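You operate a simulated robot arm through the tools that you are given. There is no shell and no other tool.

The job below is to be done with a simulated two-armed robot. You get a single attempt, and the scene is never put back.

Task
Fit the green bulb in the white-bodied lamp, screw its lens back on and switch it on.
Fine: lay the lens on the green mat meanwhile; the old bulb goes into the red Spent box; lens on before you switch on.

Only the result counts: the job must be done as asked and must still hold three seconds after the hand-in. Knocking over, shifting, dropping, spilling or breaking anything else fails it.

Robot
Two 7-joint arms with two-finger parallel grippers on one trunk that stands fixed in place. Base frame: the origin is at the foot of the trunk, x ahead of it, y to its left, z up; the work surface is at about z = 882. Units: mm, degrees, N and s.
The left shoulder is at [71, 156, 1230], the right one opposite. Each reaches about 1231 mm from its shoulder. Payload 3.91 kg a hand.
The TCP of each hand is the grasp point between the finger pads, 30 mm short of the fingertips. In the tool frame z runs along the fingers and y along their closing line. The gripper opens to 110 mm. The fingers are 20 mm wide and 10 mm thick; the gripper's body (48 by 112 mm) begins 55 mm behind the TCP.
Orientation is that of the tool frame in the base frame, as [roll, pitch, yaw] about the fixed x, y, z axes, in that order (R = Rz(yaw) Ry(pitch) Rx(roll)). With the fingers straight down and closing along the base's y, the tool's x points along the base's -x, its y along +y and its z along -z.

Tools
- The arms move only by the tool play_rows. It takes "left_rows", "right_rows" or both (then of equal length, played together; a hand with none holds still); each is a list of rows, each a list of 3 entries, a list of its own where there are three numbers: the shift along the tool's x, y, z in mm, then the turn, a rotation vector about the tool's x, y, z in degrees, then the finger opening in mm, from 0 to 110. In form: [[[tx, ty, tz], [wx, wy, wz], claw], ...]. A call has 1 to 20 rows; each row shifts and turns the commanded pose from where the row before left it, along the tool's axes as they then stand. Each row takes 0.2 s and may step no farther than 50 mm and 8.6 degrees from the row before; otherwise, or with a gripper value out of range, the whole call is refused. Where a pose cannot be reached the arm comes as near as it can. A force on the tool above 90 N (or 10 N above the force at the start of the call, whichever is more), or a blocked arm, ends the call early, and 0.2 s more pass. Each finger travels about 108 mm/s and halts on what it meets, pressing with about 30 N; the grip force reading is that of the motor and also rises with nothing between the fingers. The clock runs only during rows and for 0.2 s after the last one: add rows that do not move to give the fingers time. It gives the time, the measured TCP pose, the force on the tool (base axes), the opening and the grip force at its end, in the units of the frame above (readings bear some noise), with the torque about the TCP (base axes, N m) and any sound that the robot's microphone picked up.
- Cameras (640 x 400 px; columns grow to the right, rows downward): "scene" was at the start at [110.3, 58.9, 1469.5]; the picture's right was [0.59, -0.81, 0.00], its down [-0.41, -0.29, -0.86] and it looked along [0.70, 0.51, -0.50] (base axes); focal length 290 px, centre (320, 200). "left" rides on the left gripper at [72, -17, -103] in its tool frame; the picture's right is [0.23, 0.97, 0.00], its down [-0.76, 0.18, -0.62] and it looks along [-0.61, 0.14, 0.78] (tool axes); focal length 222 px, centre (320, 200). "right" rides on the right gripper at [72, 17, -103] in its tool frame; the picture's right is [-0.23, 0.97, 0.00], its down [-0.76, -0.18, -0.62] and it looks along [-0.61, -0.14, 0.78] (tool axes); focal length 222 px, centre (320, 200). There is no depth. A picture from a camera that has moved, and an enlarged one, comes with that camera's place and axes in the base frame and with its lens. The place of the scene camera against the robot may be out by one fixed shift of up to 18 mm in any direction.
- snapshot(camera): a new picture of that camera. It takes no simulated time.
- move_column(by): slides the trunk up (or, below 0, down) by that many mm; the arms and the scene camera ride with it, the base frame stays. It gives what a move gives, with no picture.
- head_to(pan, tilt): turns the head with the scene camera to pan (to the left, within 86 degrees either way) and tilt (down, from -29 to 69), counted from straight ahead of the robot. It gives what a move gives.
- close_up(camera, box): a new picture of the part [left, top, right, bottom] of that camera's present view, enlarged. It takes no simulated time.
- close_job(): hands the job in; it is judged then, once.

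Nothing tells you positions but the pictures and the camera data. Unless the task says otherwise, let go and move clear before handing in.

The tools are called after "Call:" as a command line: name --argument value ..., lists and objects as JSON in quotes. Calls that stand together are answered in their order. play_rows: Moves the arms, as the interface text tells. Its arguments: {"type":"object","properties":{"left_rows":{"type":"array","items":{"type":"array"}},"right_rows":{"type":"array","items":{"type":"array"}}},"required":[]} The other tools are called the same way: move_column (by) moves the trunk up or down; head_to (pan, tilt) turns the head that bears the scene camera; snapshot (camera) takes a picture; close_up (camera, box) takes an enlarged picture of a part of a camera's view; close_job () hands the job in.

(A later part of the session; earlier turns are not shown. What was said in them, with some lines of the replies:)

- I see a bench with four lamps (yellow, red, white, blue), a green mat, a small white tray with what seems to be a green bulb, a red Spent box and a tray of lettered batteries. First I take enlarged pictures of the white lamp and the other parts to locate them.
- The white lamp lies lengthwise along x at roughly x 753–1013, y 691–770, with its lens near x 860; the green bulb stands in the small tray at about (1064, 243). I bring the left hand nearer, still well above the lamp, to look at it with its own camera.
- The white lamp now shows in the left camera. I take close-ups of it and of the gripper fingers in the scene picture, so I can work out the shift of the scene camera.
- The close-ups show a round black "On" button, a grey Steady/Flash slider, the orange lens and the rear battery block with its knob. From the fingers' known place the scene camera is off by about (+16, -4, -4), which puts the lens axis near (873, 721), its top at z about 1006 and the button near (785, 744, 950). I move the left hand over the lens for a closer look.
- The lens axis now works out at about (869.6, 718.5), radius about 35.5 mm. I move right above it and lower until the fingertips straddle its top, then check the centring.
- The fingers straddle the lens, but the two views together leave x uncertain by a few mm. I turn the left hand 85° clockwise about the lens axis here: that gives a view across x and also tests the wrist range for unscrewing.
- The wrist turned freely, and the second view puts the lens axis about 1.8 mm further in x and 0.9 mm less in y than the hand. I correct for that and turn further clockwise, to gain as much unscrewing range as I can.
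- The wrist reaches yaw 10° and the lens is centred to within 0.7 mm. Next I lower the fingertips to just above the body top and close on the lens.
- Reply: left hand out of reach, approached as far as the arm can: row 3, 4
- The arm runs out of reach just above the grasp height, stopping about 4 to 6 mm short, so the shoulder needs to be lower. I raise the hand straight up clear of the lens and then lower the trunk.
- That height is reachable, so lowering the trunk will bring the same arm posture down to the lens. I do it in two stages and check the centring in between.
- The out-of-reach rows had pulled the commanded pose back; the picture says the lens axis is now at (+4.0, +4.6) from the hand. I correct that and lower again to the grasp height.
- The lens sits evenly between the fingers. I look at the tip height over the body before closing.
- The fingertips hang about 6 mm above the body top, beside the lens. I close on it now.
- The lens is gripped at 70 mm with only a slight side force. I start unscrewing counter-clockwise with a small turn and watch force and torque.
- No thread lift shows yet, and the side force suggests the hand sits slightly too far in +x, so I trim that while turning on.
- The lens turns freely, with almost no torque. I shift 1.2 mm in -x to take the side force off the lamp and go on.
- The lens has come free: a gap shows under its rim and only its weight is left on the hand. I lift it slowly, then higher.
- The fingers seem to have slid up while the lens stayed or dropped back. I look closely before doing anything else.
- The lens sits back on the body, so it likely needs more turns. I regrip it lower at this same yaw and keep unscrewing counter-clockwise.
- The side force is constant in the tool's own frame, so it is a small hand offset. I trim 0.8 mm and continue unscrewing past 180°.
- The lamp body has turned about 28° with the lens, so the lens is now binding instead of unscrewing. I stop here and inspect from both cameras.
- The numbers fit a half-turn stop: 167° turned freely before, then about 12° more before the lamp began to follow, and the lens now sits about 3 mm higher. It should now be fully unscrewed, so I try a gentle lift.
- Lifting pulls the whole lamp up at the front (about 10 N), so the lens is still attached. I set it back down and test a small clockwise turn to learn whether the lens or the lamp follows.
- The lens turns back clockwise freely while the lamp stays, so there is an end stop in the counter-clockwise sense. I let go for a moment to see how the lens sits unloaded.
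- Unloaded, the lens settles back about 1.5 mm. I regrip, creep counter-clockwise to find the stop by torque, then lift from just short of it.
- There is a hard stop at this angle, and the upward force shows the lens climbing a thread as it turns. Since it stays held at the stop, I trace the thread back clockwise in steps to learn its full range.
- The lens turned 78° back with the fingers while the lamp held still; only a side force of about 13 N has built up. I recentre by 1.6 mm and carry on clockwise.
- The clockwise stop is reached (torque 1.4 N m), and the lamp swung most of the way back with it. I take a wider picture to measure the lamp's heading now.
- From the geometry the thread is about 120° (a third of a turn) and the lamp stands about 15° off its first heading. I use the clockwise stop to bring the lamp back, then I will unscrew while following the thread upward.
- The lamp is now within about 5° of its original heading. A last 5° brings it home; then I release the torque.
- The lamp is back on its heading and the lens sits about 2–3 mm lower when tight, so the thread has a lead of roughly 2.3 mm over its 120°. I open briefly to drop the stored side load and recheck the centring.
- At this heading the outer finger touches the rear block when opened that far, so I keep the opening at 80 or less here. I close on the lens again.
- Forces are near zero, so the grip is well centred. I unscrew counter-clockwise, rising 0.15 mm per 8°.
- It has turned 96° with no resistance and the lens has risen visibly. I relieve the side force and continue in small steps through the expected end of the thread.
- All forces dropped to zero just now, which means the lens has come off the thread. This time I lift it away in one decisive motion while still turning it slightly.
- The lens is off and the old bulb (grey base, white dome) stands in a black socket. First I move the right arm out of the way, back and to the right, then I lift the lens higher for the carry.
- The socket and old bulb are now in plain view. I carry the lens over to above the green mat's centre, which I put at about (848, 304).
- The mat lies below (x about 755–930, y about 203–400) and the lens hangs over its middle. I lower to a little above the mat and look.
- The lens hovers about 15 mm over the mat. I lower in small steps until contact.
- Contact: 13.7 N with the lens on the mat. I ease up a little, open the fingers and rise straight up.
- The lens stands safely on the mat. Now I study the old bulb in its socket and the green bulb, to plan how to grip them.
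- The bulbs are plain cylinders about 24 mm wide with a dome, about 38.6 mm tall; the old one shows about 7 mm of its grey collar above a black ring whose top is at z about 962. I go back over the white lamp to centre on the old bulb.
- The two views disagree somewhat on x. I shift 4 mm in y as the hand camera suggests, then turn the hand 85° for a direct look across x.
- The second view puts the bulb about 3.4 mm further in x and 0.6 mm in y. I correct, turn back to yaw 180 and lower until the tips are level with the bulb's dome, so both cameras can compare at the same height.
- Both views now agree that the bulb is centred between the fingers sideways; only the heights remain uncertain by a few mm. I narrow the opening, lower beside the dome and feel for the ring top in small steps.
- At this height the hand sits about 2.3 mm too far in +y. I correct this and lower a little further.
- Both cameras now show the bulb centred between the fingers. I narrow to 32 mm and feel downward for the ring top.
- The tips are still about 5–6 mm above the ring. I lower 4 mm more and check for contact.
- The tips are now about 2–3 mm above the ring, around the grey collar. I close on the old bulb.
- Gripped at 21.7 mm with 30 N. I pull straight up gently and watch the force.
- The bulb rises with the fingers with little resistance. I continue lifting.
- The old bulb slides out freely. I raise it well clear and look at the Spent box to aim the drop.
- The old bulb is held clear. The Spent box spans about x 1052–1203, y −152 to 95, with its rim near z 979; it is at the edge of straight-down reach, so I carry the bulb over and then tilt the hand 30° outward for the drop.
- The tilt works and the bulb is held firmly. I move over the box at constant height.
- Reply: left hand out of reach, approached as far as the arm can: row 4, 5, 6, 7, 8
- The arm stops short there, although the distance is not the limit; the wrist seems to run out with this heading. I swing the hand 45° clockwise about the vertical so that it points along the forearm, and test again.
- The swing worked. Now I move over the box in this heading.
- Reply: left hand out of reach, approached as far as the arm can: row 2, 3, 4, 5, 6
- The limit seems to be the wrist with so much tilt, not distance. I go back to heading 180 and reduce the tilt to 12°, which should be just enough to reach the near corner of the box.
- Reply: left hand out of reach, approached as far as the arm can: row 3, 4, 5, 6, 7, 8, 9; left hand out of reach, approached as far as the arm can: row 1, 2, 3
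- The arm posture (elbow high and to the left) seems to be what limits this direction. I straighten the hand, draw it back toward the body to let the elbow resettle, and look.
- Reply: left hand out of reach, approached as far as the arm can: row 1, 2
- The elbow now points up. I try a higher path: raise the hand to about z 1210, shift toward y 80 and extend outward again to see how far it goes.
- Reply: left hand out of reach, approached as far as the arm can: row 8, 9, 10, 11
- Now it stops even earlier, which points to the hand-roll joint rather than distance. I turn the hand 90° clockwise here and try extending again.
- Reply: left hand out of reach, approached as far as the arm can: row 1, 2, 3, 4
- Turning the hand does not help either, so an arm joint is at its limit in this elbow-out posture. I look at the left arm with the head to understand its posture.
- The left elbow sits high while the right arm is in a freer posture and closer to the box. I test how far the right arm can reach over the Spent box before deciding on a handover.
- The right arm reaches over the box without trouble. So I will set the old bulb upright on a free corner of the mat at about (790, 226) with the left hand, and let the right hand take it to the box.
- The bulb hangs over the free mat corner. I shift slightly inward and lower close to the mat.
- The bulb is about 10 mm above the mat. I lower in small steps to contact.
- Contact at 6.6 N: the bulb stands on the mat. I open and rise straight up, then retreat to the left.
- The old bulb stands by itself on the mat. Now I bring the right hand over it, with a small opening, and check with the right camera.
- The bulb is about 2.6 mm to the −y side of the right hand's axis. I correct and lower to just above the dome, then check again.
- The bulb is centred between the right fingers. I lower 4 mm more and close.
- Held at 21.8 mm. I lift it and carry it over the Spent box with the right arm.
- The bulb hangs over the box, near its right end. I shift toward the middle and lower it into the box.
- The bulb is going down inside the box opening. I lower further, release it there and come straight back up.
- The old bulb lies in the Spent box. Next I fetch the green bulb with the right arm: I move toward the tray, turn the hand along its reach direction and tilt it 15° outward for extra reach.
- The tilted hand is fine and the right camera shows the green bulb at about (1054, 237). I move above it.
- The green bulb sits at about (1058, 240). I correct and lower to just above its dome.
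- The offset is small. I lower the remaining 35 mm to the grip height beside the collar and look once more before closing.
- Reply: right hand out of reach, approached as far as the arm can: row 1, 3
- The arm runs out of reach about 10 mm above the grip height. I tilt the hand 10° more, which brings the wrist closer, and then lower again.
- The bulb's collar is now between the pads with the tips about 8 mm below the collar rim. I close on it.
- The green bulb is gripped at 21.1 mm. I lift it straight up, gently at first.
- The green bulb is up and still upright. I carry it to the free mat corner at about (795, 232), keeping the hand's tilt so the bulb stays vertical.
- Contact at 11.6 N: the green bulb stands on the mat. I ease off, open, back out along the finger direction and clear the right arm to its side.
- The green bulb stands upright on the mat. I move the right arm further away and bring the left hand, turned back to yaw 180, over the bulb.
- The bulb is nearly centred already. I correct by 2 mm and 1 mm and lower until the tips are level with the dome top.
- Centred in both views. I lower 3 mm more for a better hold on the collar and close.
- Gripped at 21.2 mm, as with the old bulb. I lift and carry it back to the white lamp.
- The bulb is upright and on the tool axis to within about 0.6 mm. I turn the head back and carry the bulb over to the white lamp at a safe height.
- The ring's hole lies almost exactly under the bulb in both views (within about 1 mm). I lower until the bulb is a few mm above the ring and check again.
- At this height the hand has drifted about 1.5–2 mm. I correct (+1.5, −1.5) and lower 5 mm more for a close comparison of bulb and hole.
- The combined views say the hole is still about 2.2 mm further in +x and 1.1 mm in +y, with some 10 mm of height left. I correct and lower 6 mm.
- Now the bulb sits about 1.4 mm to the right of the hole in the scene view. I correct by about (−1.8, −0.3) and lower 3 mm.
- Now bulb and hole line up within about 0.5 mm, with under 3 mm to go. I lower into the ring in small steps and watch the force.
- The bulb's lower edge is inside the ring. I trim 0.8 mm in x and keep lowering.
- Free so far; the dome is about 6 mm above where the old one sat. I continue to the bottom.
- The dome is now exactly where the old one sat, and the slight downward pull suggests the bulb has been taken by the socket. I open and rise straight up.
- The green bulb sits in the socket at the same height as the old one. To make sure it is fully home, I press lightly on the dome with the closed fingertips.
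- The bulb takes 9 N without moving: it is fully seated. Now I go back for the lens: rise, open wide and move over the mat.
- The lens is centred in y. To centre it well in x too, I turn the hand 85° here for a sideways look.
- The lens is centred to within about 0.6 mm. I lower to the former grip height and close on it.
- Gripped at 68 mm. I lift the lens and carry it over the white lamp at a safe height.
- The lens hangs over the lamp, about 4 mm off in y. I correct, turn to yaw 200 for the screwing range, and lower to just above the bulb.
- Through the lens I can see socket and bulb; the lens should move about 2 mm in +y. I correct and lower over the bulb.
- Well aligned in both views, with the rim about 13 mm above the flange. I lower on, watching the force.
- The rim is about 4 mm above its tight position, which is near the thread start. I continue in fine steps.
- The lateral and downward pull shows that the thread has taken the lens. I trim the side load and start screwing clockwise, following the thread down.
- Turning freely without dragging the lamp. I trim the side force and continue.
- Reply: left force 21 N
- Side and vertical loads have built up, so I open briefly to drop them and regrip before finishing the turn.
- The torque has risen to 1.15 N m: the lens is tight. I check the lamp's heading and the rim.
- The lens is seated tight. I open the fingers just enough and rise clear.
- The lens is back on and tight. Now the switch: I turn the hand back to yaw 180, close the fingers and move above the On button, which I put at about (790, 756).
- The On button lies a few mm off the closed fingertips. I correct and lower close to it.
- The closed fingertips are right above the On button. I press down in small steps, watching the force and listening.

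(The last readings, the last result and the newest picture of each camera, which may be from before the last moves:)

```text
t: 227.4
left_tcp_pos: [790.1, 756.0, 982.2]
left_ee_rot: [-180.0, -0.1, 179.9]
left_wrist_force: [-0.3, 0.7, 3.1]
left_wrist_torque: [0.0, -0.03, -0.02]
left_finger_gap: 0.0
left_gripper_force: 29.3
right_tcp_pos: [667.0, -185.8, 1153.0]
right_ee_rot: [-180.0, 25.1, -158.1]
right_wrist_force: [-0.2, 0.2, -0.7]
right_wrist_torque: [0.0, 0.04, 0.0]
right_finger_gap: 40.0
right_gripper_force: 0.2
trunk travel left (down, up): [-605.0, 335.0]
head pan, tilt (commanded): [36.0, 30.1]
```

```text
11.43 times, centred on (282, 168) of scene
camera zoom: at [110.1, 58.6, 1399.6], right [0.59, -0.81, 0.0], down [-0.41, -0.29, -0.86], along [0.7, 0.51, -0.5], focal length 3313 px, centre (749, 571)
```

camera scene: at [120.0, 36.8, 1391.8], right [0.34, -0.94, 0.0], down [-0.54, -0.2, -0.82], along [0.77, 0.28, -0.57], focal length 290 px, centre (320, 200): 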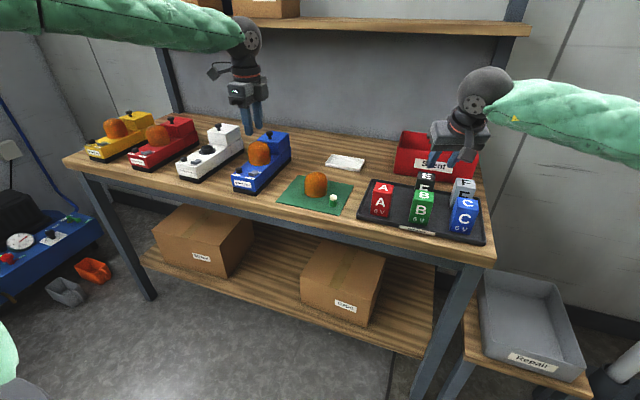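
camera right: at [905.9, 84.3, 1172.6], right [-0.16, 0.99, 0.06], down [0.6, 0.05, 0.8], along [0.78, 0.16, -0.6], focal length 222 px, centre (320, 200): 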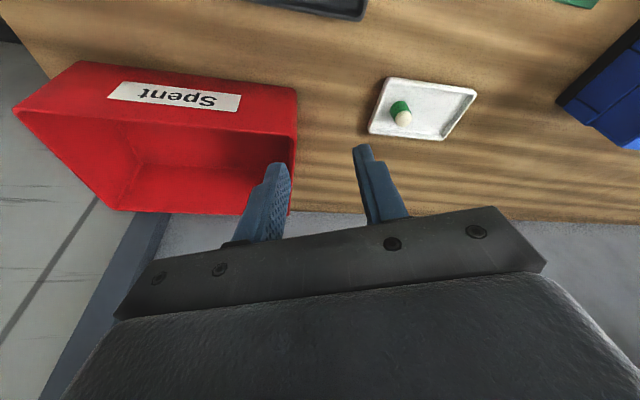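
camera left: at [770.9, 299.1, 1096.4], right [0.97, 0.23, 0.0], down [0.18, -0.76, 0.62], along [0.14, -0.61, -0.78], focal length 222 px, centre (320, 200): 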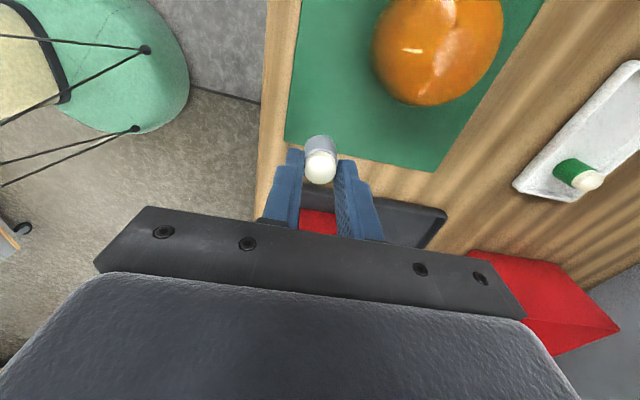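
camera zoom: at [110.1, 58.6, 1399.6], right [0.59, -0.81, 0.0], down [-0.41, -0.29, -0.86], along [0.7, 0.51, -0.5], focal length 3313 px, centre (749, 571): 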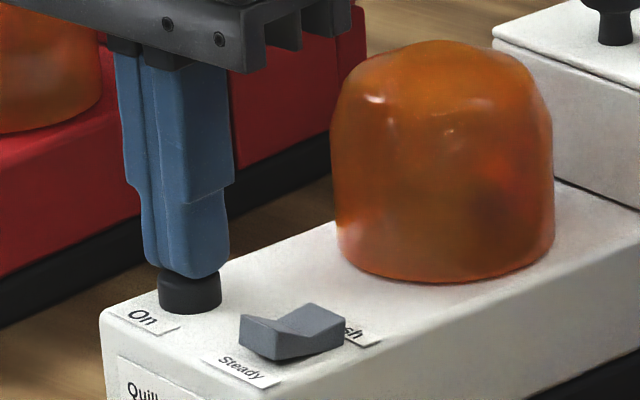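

Contact with a springy resistance. I press further.

Call:
play_rows --left_rows '[[[0, 0, 1], [0, 0, 0], 0], [[0, 0, 0], [0, 0, 0], 0]]'

Call:
close_up --camera "scene" --box '[265, 150, 300, 185]'

```text
t: 228.0
left_tcp_pos: [790.2, 756.4, 982.4]
left_ee_rot: [179.9, 0.0, 179.9]
left_wrist_force: [0.2, -1.2, 1.7]
left_wrist_torque: [-0.06, 0.03, 0.01]
left_finger_gap: 0.2
left_gripper_force: 29.9
right_tcp_pos: [666.9, -187.2, 1153.4]
right_ee_rot: [-179.9, 25.0, -158.0]
right_wrist_force: [0.0, -0.4, 0.1]
right_wrist_torque: [-0.01, 0.04, 0.01]
right_finger_gap: 40.0
right_gripper_force: 0.1
trunk travel left (down, up): [-605.0, 335.0]
head pan, tilt (commanded): [36.0, 30.1]
heard: click
```

```text
11.43 times, centred on (282, 168) of scene
camera zoom: at [110.0, 58.4, 1399.6], right [0.59, -0.81, 0.0], down [-0.41, -0.29, -0.87], along [0.7, 0.51, -0.5], focal length 3313 px, centre (749, 571)
```

zoom: 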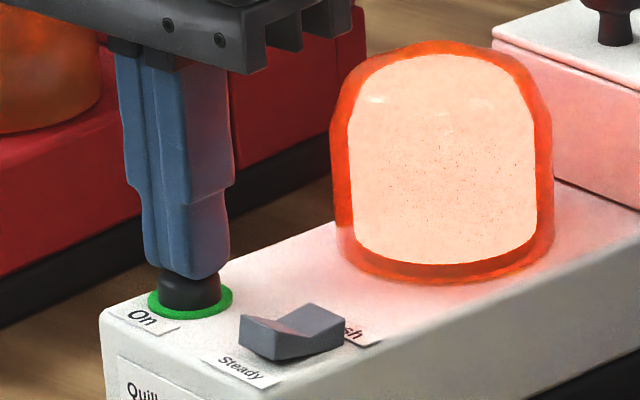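

A click, and the lamp is glowing with a green ring at the button: it is on. I lift the hand straight up and move clear.

Call:
play_rows --left_rows '[[[0, 0, -3], [0, 0, 0], 0], [[0, 0, -10], [0, 0, 0], 0], [[0, 0, -25], [0, 0, 0], 0], [[0, 0, -40], [0, 0, 0], 0], [[0, 0, -45], [0, 0, 0], 0], [[0, 0, -40], [0, 0, 0], 0], [[40, 0, 0], [0, 0, 0], 0], [[45, 0, 0], [0, 0, 0], 0], [[45, 0, 0], [0, 0, 0], 0], [[45, 0, 0], [0, 0, 0], 0], [[0, 0, 0], [0, 0, 0], 0], [[0, 0, 0], [0, 0, 0], 0], [[0, 0, 0], [0, 0, 0], 0]]'

Call:
snapshot --camera "scene"

Call:
close_up --camera "scene" --box '[240, 130, 360, 210]'

Call:
close_up --camera "scene" --box '[340, 150, 620, 330]'

```text
t: 230.8
left_tcp_pos: [614.6, 755.5, 1146.9]
left_ee_rot: [-180.0, 0.1, 179.9]
left_wrist_force: [0.7, -0.8, 0.0]
left_wrist_torque: [-0.02, 0.0, -0.02]
left_finger_gap: 0.0
left_gripper_force: 30.1
right_tcp_pos: [667.9, -187.1, 1152.2]
right_ee_rot: [-180.0, 25.0, -158.1]
right_wrist_force: [-0.9, -0.2, 0.1]
right_wrist_torque: [-0.04, -0.02, -0.01]
right_finger_gap: 39.8
right_gripper_force: 0.0
trunk travel left (down, up): [-605.0, 335.0]
head pan, tilt (commanded): [36.0, 30.1]
```

```text
taken
camera scene: at [110.5, 58.5, 1399.5], right [0.59, -0.81, 0.0], down [-0.41, -0.29, -0.86], along [0.7, 0.51, -0.5], focal length 290 px, centre (320, 200)
```

scene: 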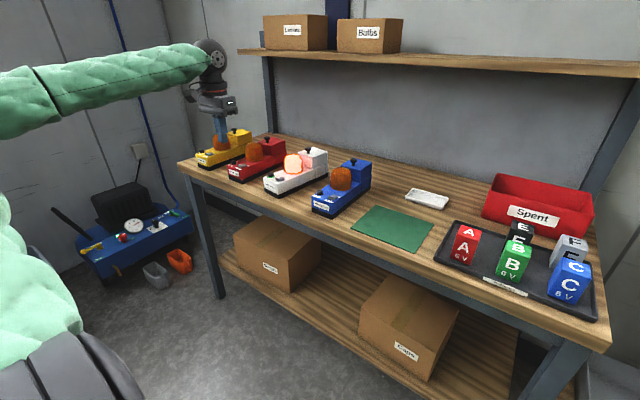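

```text
5.00 times, centred on (300, 170) of scene
camera zoom: at [110.5, 58.5, 1399.5], right [0.59, -0.81, 0.0], down [-0.41, -0.29, -0.86], along [0.7, 0.51, -0.5], focal length 1450 px, centre (420, 350)
```

zoom: 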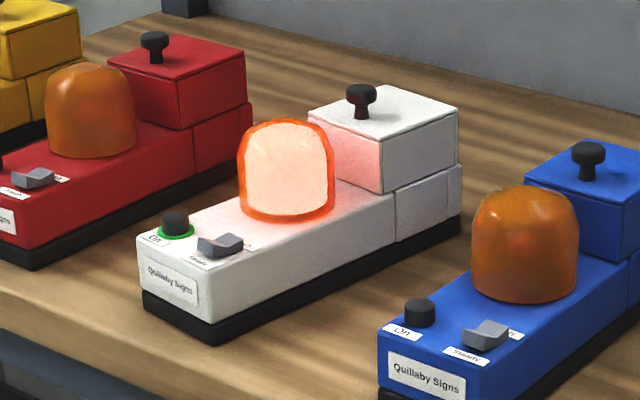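

```text
2.22 times, centred on (480, 240) of scene
camera zoom: at [110.5, 58.5, 1399.5], right [0.59, -0.81, 0.0], down [-0.41, -0.29, -0.86], along [0.7, 0.51, -0.5], focal length 644 px, centre (-36, 111)
```

zoom: 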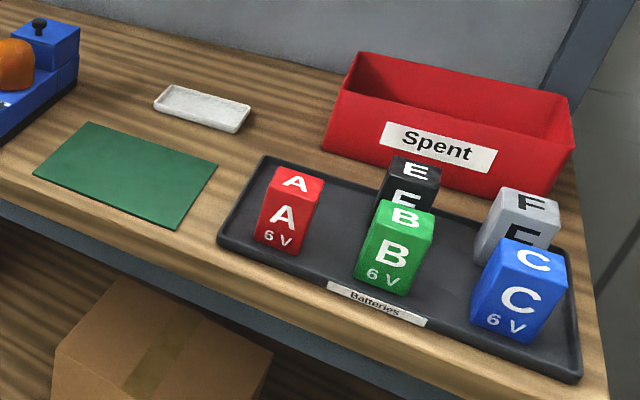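

The white lamp glows steadily with its lens on, the tray and mat are clear, and everything else stands as before. I wait a few seconds and check once more before handing in.

Call:
play_rows --left_rows '[[[0, 0, 0], [0, 0, 0], 20], [[0, 0, 0], [0, 0, 0], 20], [[0, 0, 0], [0, 0, 0], 20], [[0, 0, 0], [0, 0, 0], 20], [[0, 0, 0], [0, 0, 0], 20], [[0, 0, 0], [0, 0, 0], 20], [[0, 0, 0], [0, 0, 0], 20], [[0, 0, 0], [0, 0, 0], 20], [[0, 0, 0], [0, 0, 0], 20], [[0, 0, 0], [0, 0, 0], 20], [[0, 0, 0], [0, 0, 0], 20], [[0, 0, 0], [0, 0, 0], 20], [[0, 0, 0], [0, 0, 0], 20], [[0, 0, 0], [0, 0, 0], 20], [[0, 0, 0], [0, 0, 0], 20], [[0, 0, 0], [0, 0, 0], 20]]'

Call:
close_up --camera "scene" --box '[180, 120, 380, 230]'

Call:
close_up --camera "scene" --box '[270, 145, 325, 185]'

```text
t: 234.2
left_tcp_pos: [615.1, 756.7, 1148.2]
left_ee_rot: [-180.0, -0.1, 180.0]
left_wrist_force: [1.0, -0.8, 0.0]
left_wrist_torque: [0.0, 0.01, 0.0]
left_finger_gap: 20.0
left_gripper_force: 0.0
right_tcp_pos: [666.5, -186.2, 1153.7]
right_ee_rot: [180.0, 24.9, -158.1]
right_wrist_force: [0.6, 0.6, 0.0]
right_wrist_torque: [0.01, 0.01, -0.03]
right_finger_gap: 40.1
right_gripper_force: 0.1
trunk travel left (down, up): [-605.0, 335.0]
head pan, tilt (commanded): [36.0, 30.1]
```

```text
3.20 times, centred on (280, 175) of scene
camera zoom: at [110.2, 58.7, 1399.5], right [0.59, -0.81, 0.0], down [-0.41, -0.29, -0.86], along [0.7, 0.51, -0.5], focal length 928 px, centre (448, 280)
```

zoom: 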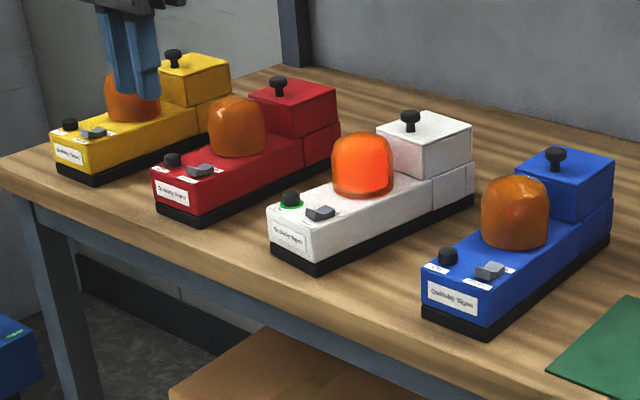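

```text
10.00 times, centred on (298, 165) of scene
camera zoom: at [110.2, 58.7, 1399.5], right [0.59, -0.81, 0.0], down [-0.41, -0.29, -0.86], along [0.7, 0.51, -0.5], focal length 2899 px, centre (545, 550)
```

zoom: 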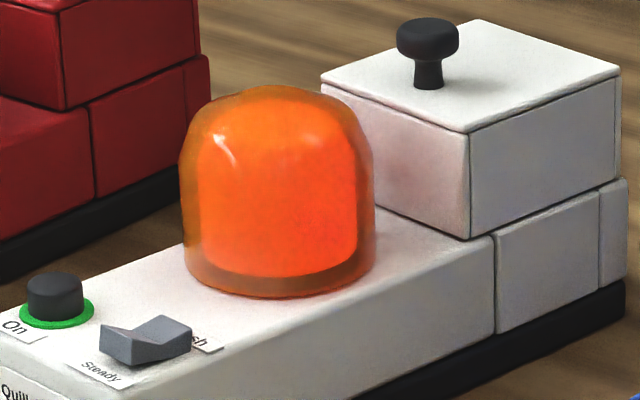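

The glow looks dimmer in this picture than before. I take several more at short intervals to see whether it flashes, settles or fades.

Call:
play_rows --left_rows '[[[0, 0, 0], [0, 0, 0], 20]]'

Call:
close_up --camera "scene" --box '[270, 145, 325, 185]'

Call:
play_rows --left_rows '[[[0, 0, 0], [0, 0, 0], 20]]'

Call:
close_up --camera "scene" --box '[270, 145, 325, 185]'

Call:
play_rows --left_rows '[[[0, 0, 0], [0, 0, 0], 20]]'

Call:
close_up --camera "scene" --box '[270, 145, 325, 185]'

Call:
play_rows --left_rows '[[[0, 0, 0], [0, 0, 0], 20], [[0, 0, 0], [0, 0, 0], 20], [[0, 0, 0], [0, 0, 0], 20], [[0, 0, 0], [0, 0, 0], 20]]'

Call:
close_up --camera "scene" --box '[270, 145, 325, 185]'

```text
t: 234.6
left_tcp_pos: [614.6, 755.6, 1147.2]
left_ee_rot: [-180.0, 0.0, -180.0]
left_wrist_force: [-0.3, 0.4, -0.4]
left_wrist_torque: [-0.01, 0.02, -0.01]
left_finger_gap: 19.9
left_gripper_force: 0.0
right_tcp_pos: [666.0, -186.5, 1153.0]
right_ee_rot: [180.0, 25.0, -158.1]
right_wrist_force: [-0.5, 0.2, -0.4]
right_wrist_torque: [0.02, -0.02, -0.01]
right_finger_gap: 40.0
right_gripper_force: 0.1
trunk travel left (down, up): [-605.0, 335.0]
head pan, tilt (commanded): [36.0, 30.1]
```

```text
10.00 times, centred on (298, 165) of scene
camera zoom: at [110.2, 58.7, 1399.5], right [0.59, -0.81, 0.0], down [-0.41, -0.29, -0.86], along [0.7, 0.51, -0.5], focal length 2899 px, centre (545, 550)
```

zoom: 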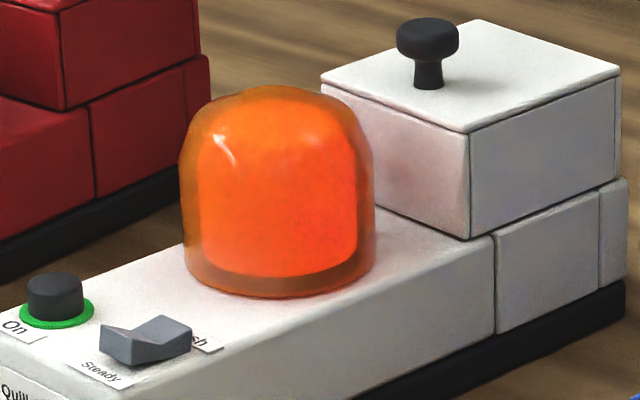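

```text
t: 235.0
left_tcp_pos: [615.8, 757.1, 1146.5]
left_ee_rot: [179.9, 0.0, 180.0]
left_wrist_force: [-0.6, 0.6, -0.1]
left_wrist_torque: [0.01, 0.0, -0.01]
left_finger_gap: 20.0
left_gripper_force: 0.1
right_tcp_pos: [667.4, -186.0, 1153.0]
right_ee_rot: [-180.0, 25.0, -158.1]
right_wrist_force: [0.3, 0.0, -0.6]
right_wrist_torque: [-0.04, -0.02, 0.02]
right_finger_gap: 39.7
right_gripper_force: 0.1
trunk travel left (down, up): [-605.0, 335.0]
head pan, tilt (commanded): [36.0, 30.1]
```

```text
10.00 times, centred on (298, 165) of scene
camera zoom: at [110.2, 58.7, 1399.5], right [0.59, -0.81, 0.0], down [-0.41, -0.29, -0.86], along [0.7, 0.51, -0.5], focal length 2899 px, centre (545, 550)
```

zoom: 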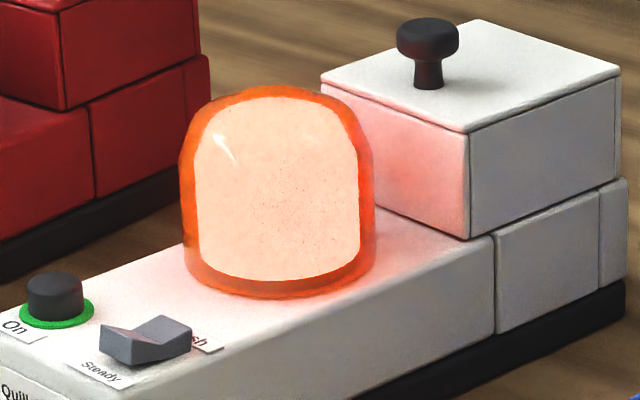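

```text
t: 235.4
left_tcp_pos: [615.3, 756.2, 1146.6]
left_ee_rot: [180.0, 0.0, 180.0]
left_wrist_force: [-0.9, 0.3, -0.1]
left_wrist_torque: [0.0, -0.01, 0.01]
left_finger_gap: 20.0
left_gripper_force: 0.0
right_tcp_pos: [667.1, -186.4, 1153.1]
right_ee_rot: [-179.9, 25.0, -158.1]
right_wrist_force: [0.7, -0.2, -0.3]
right_wrist_torque: [0.01, 0.0, 0.0]
right_finger_gap: 39.9
right_gripper_force: 0.0
trunk travel left (down, up): [-605.0, 335.0]
head pan, tilt (commanded): [36.0, 30.1]
```

```text
10.00 times, centred on (298, 165) of scene
camera zoom: at [110.2, 58.7, 1399.5], right [0.59, -0.81, 0.0], down [-0.41, -0.29, -0.86], along [0.7, 0.51, -0.5], focal length 2899 px, centre (545, 550)
```

zoom: 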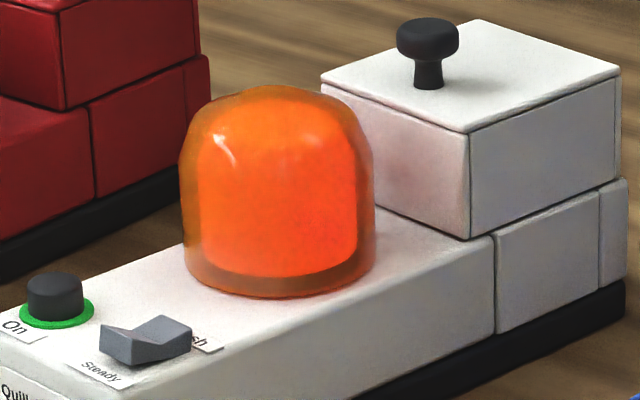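

```text
t: 236.4
left_tcp_pos: [615.5, 755.1, 1146.8]
left_ee_rot: [-180.0, 0.0, 179.9]
left_wrist_force: [-0.9, -0.8, -0.7]
left_wrist_torque: [-0.03, 0.0, 0.0]
left_finger_gap: 20.2
left_gripper_force: 0.1
right_tcp_pos: [666.7, -186.5, 1152.9]
right_ee_rot: [180.0, 25.0, -158.1]
right_wrist_force: [0.6, 0.1, 0.3]
right_wrist_torque: [-0.02, 0.0, 0.03]
right_finger_gap: 40.2
right_gripper_force: 0.0
trunk travel left (down, up): [-605.0, 335.0]
head pan, tilt (commanded): [36.0, 30.1]
```

```text
10.00 times, centred on (298, 165) of scene
camera zoom: at [110.1, 58.7, 1399.5], right [0.59, -0.81, 0.0], down [-0.41, -0.29, -0.86], along [0.7, 0.51, -0.5], focal length 2899 px, centre (545, 550)
```

zoom: 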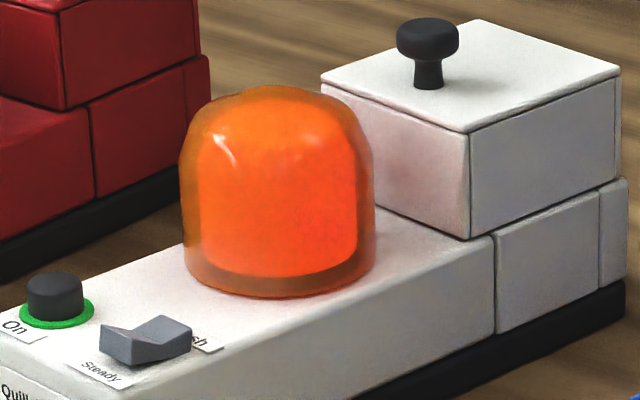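

The lamp alternates bright and dim with its green ring lit throughout: it is on, simply in the Flash mode its slider was already set to. The green bulb is fitted, the lens is tight, the old bulb is in the Spent box and both hands are clear, so I hand the job in.

Call:
close_job

```text
The job is handed in.
```

The white-bodied lamp has the green bulb fitted, its lens screwed back on tight, and is switched on. I handed the job in with both hands clear.

- **Lens:** it lay on the green mat while I changed the bulb. It went back on before I pressed the On button.
- **Old bulb:** it is in the red Spent box. The left arm could not reach the box, so I set the bulb on the mat and took it over with the right arm. The green bulb went the same way.
- **Light:** the button clicked and its green ring lit. The lamp alternates bright and dim, which I take to be its Flash setting. I did not touch the Steady/Flash slider.
- **Lamp position:** tightening the lens turned the lamp body about 8° clockwise from where it stood, and it may have slid a few millimetres. I left it there.

My last pictures showed nothing else moved.
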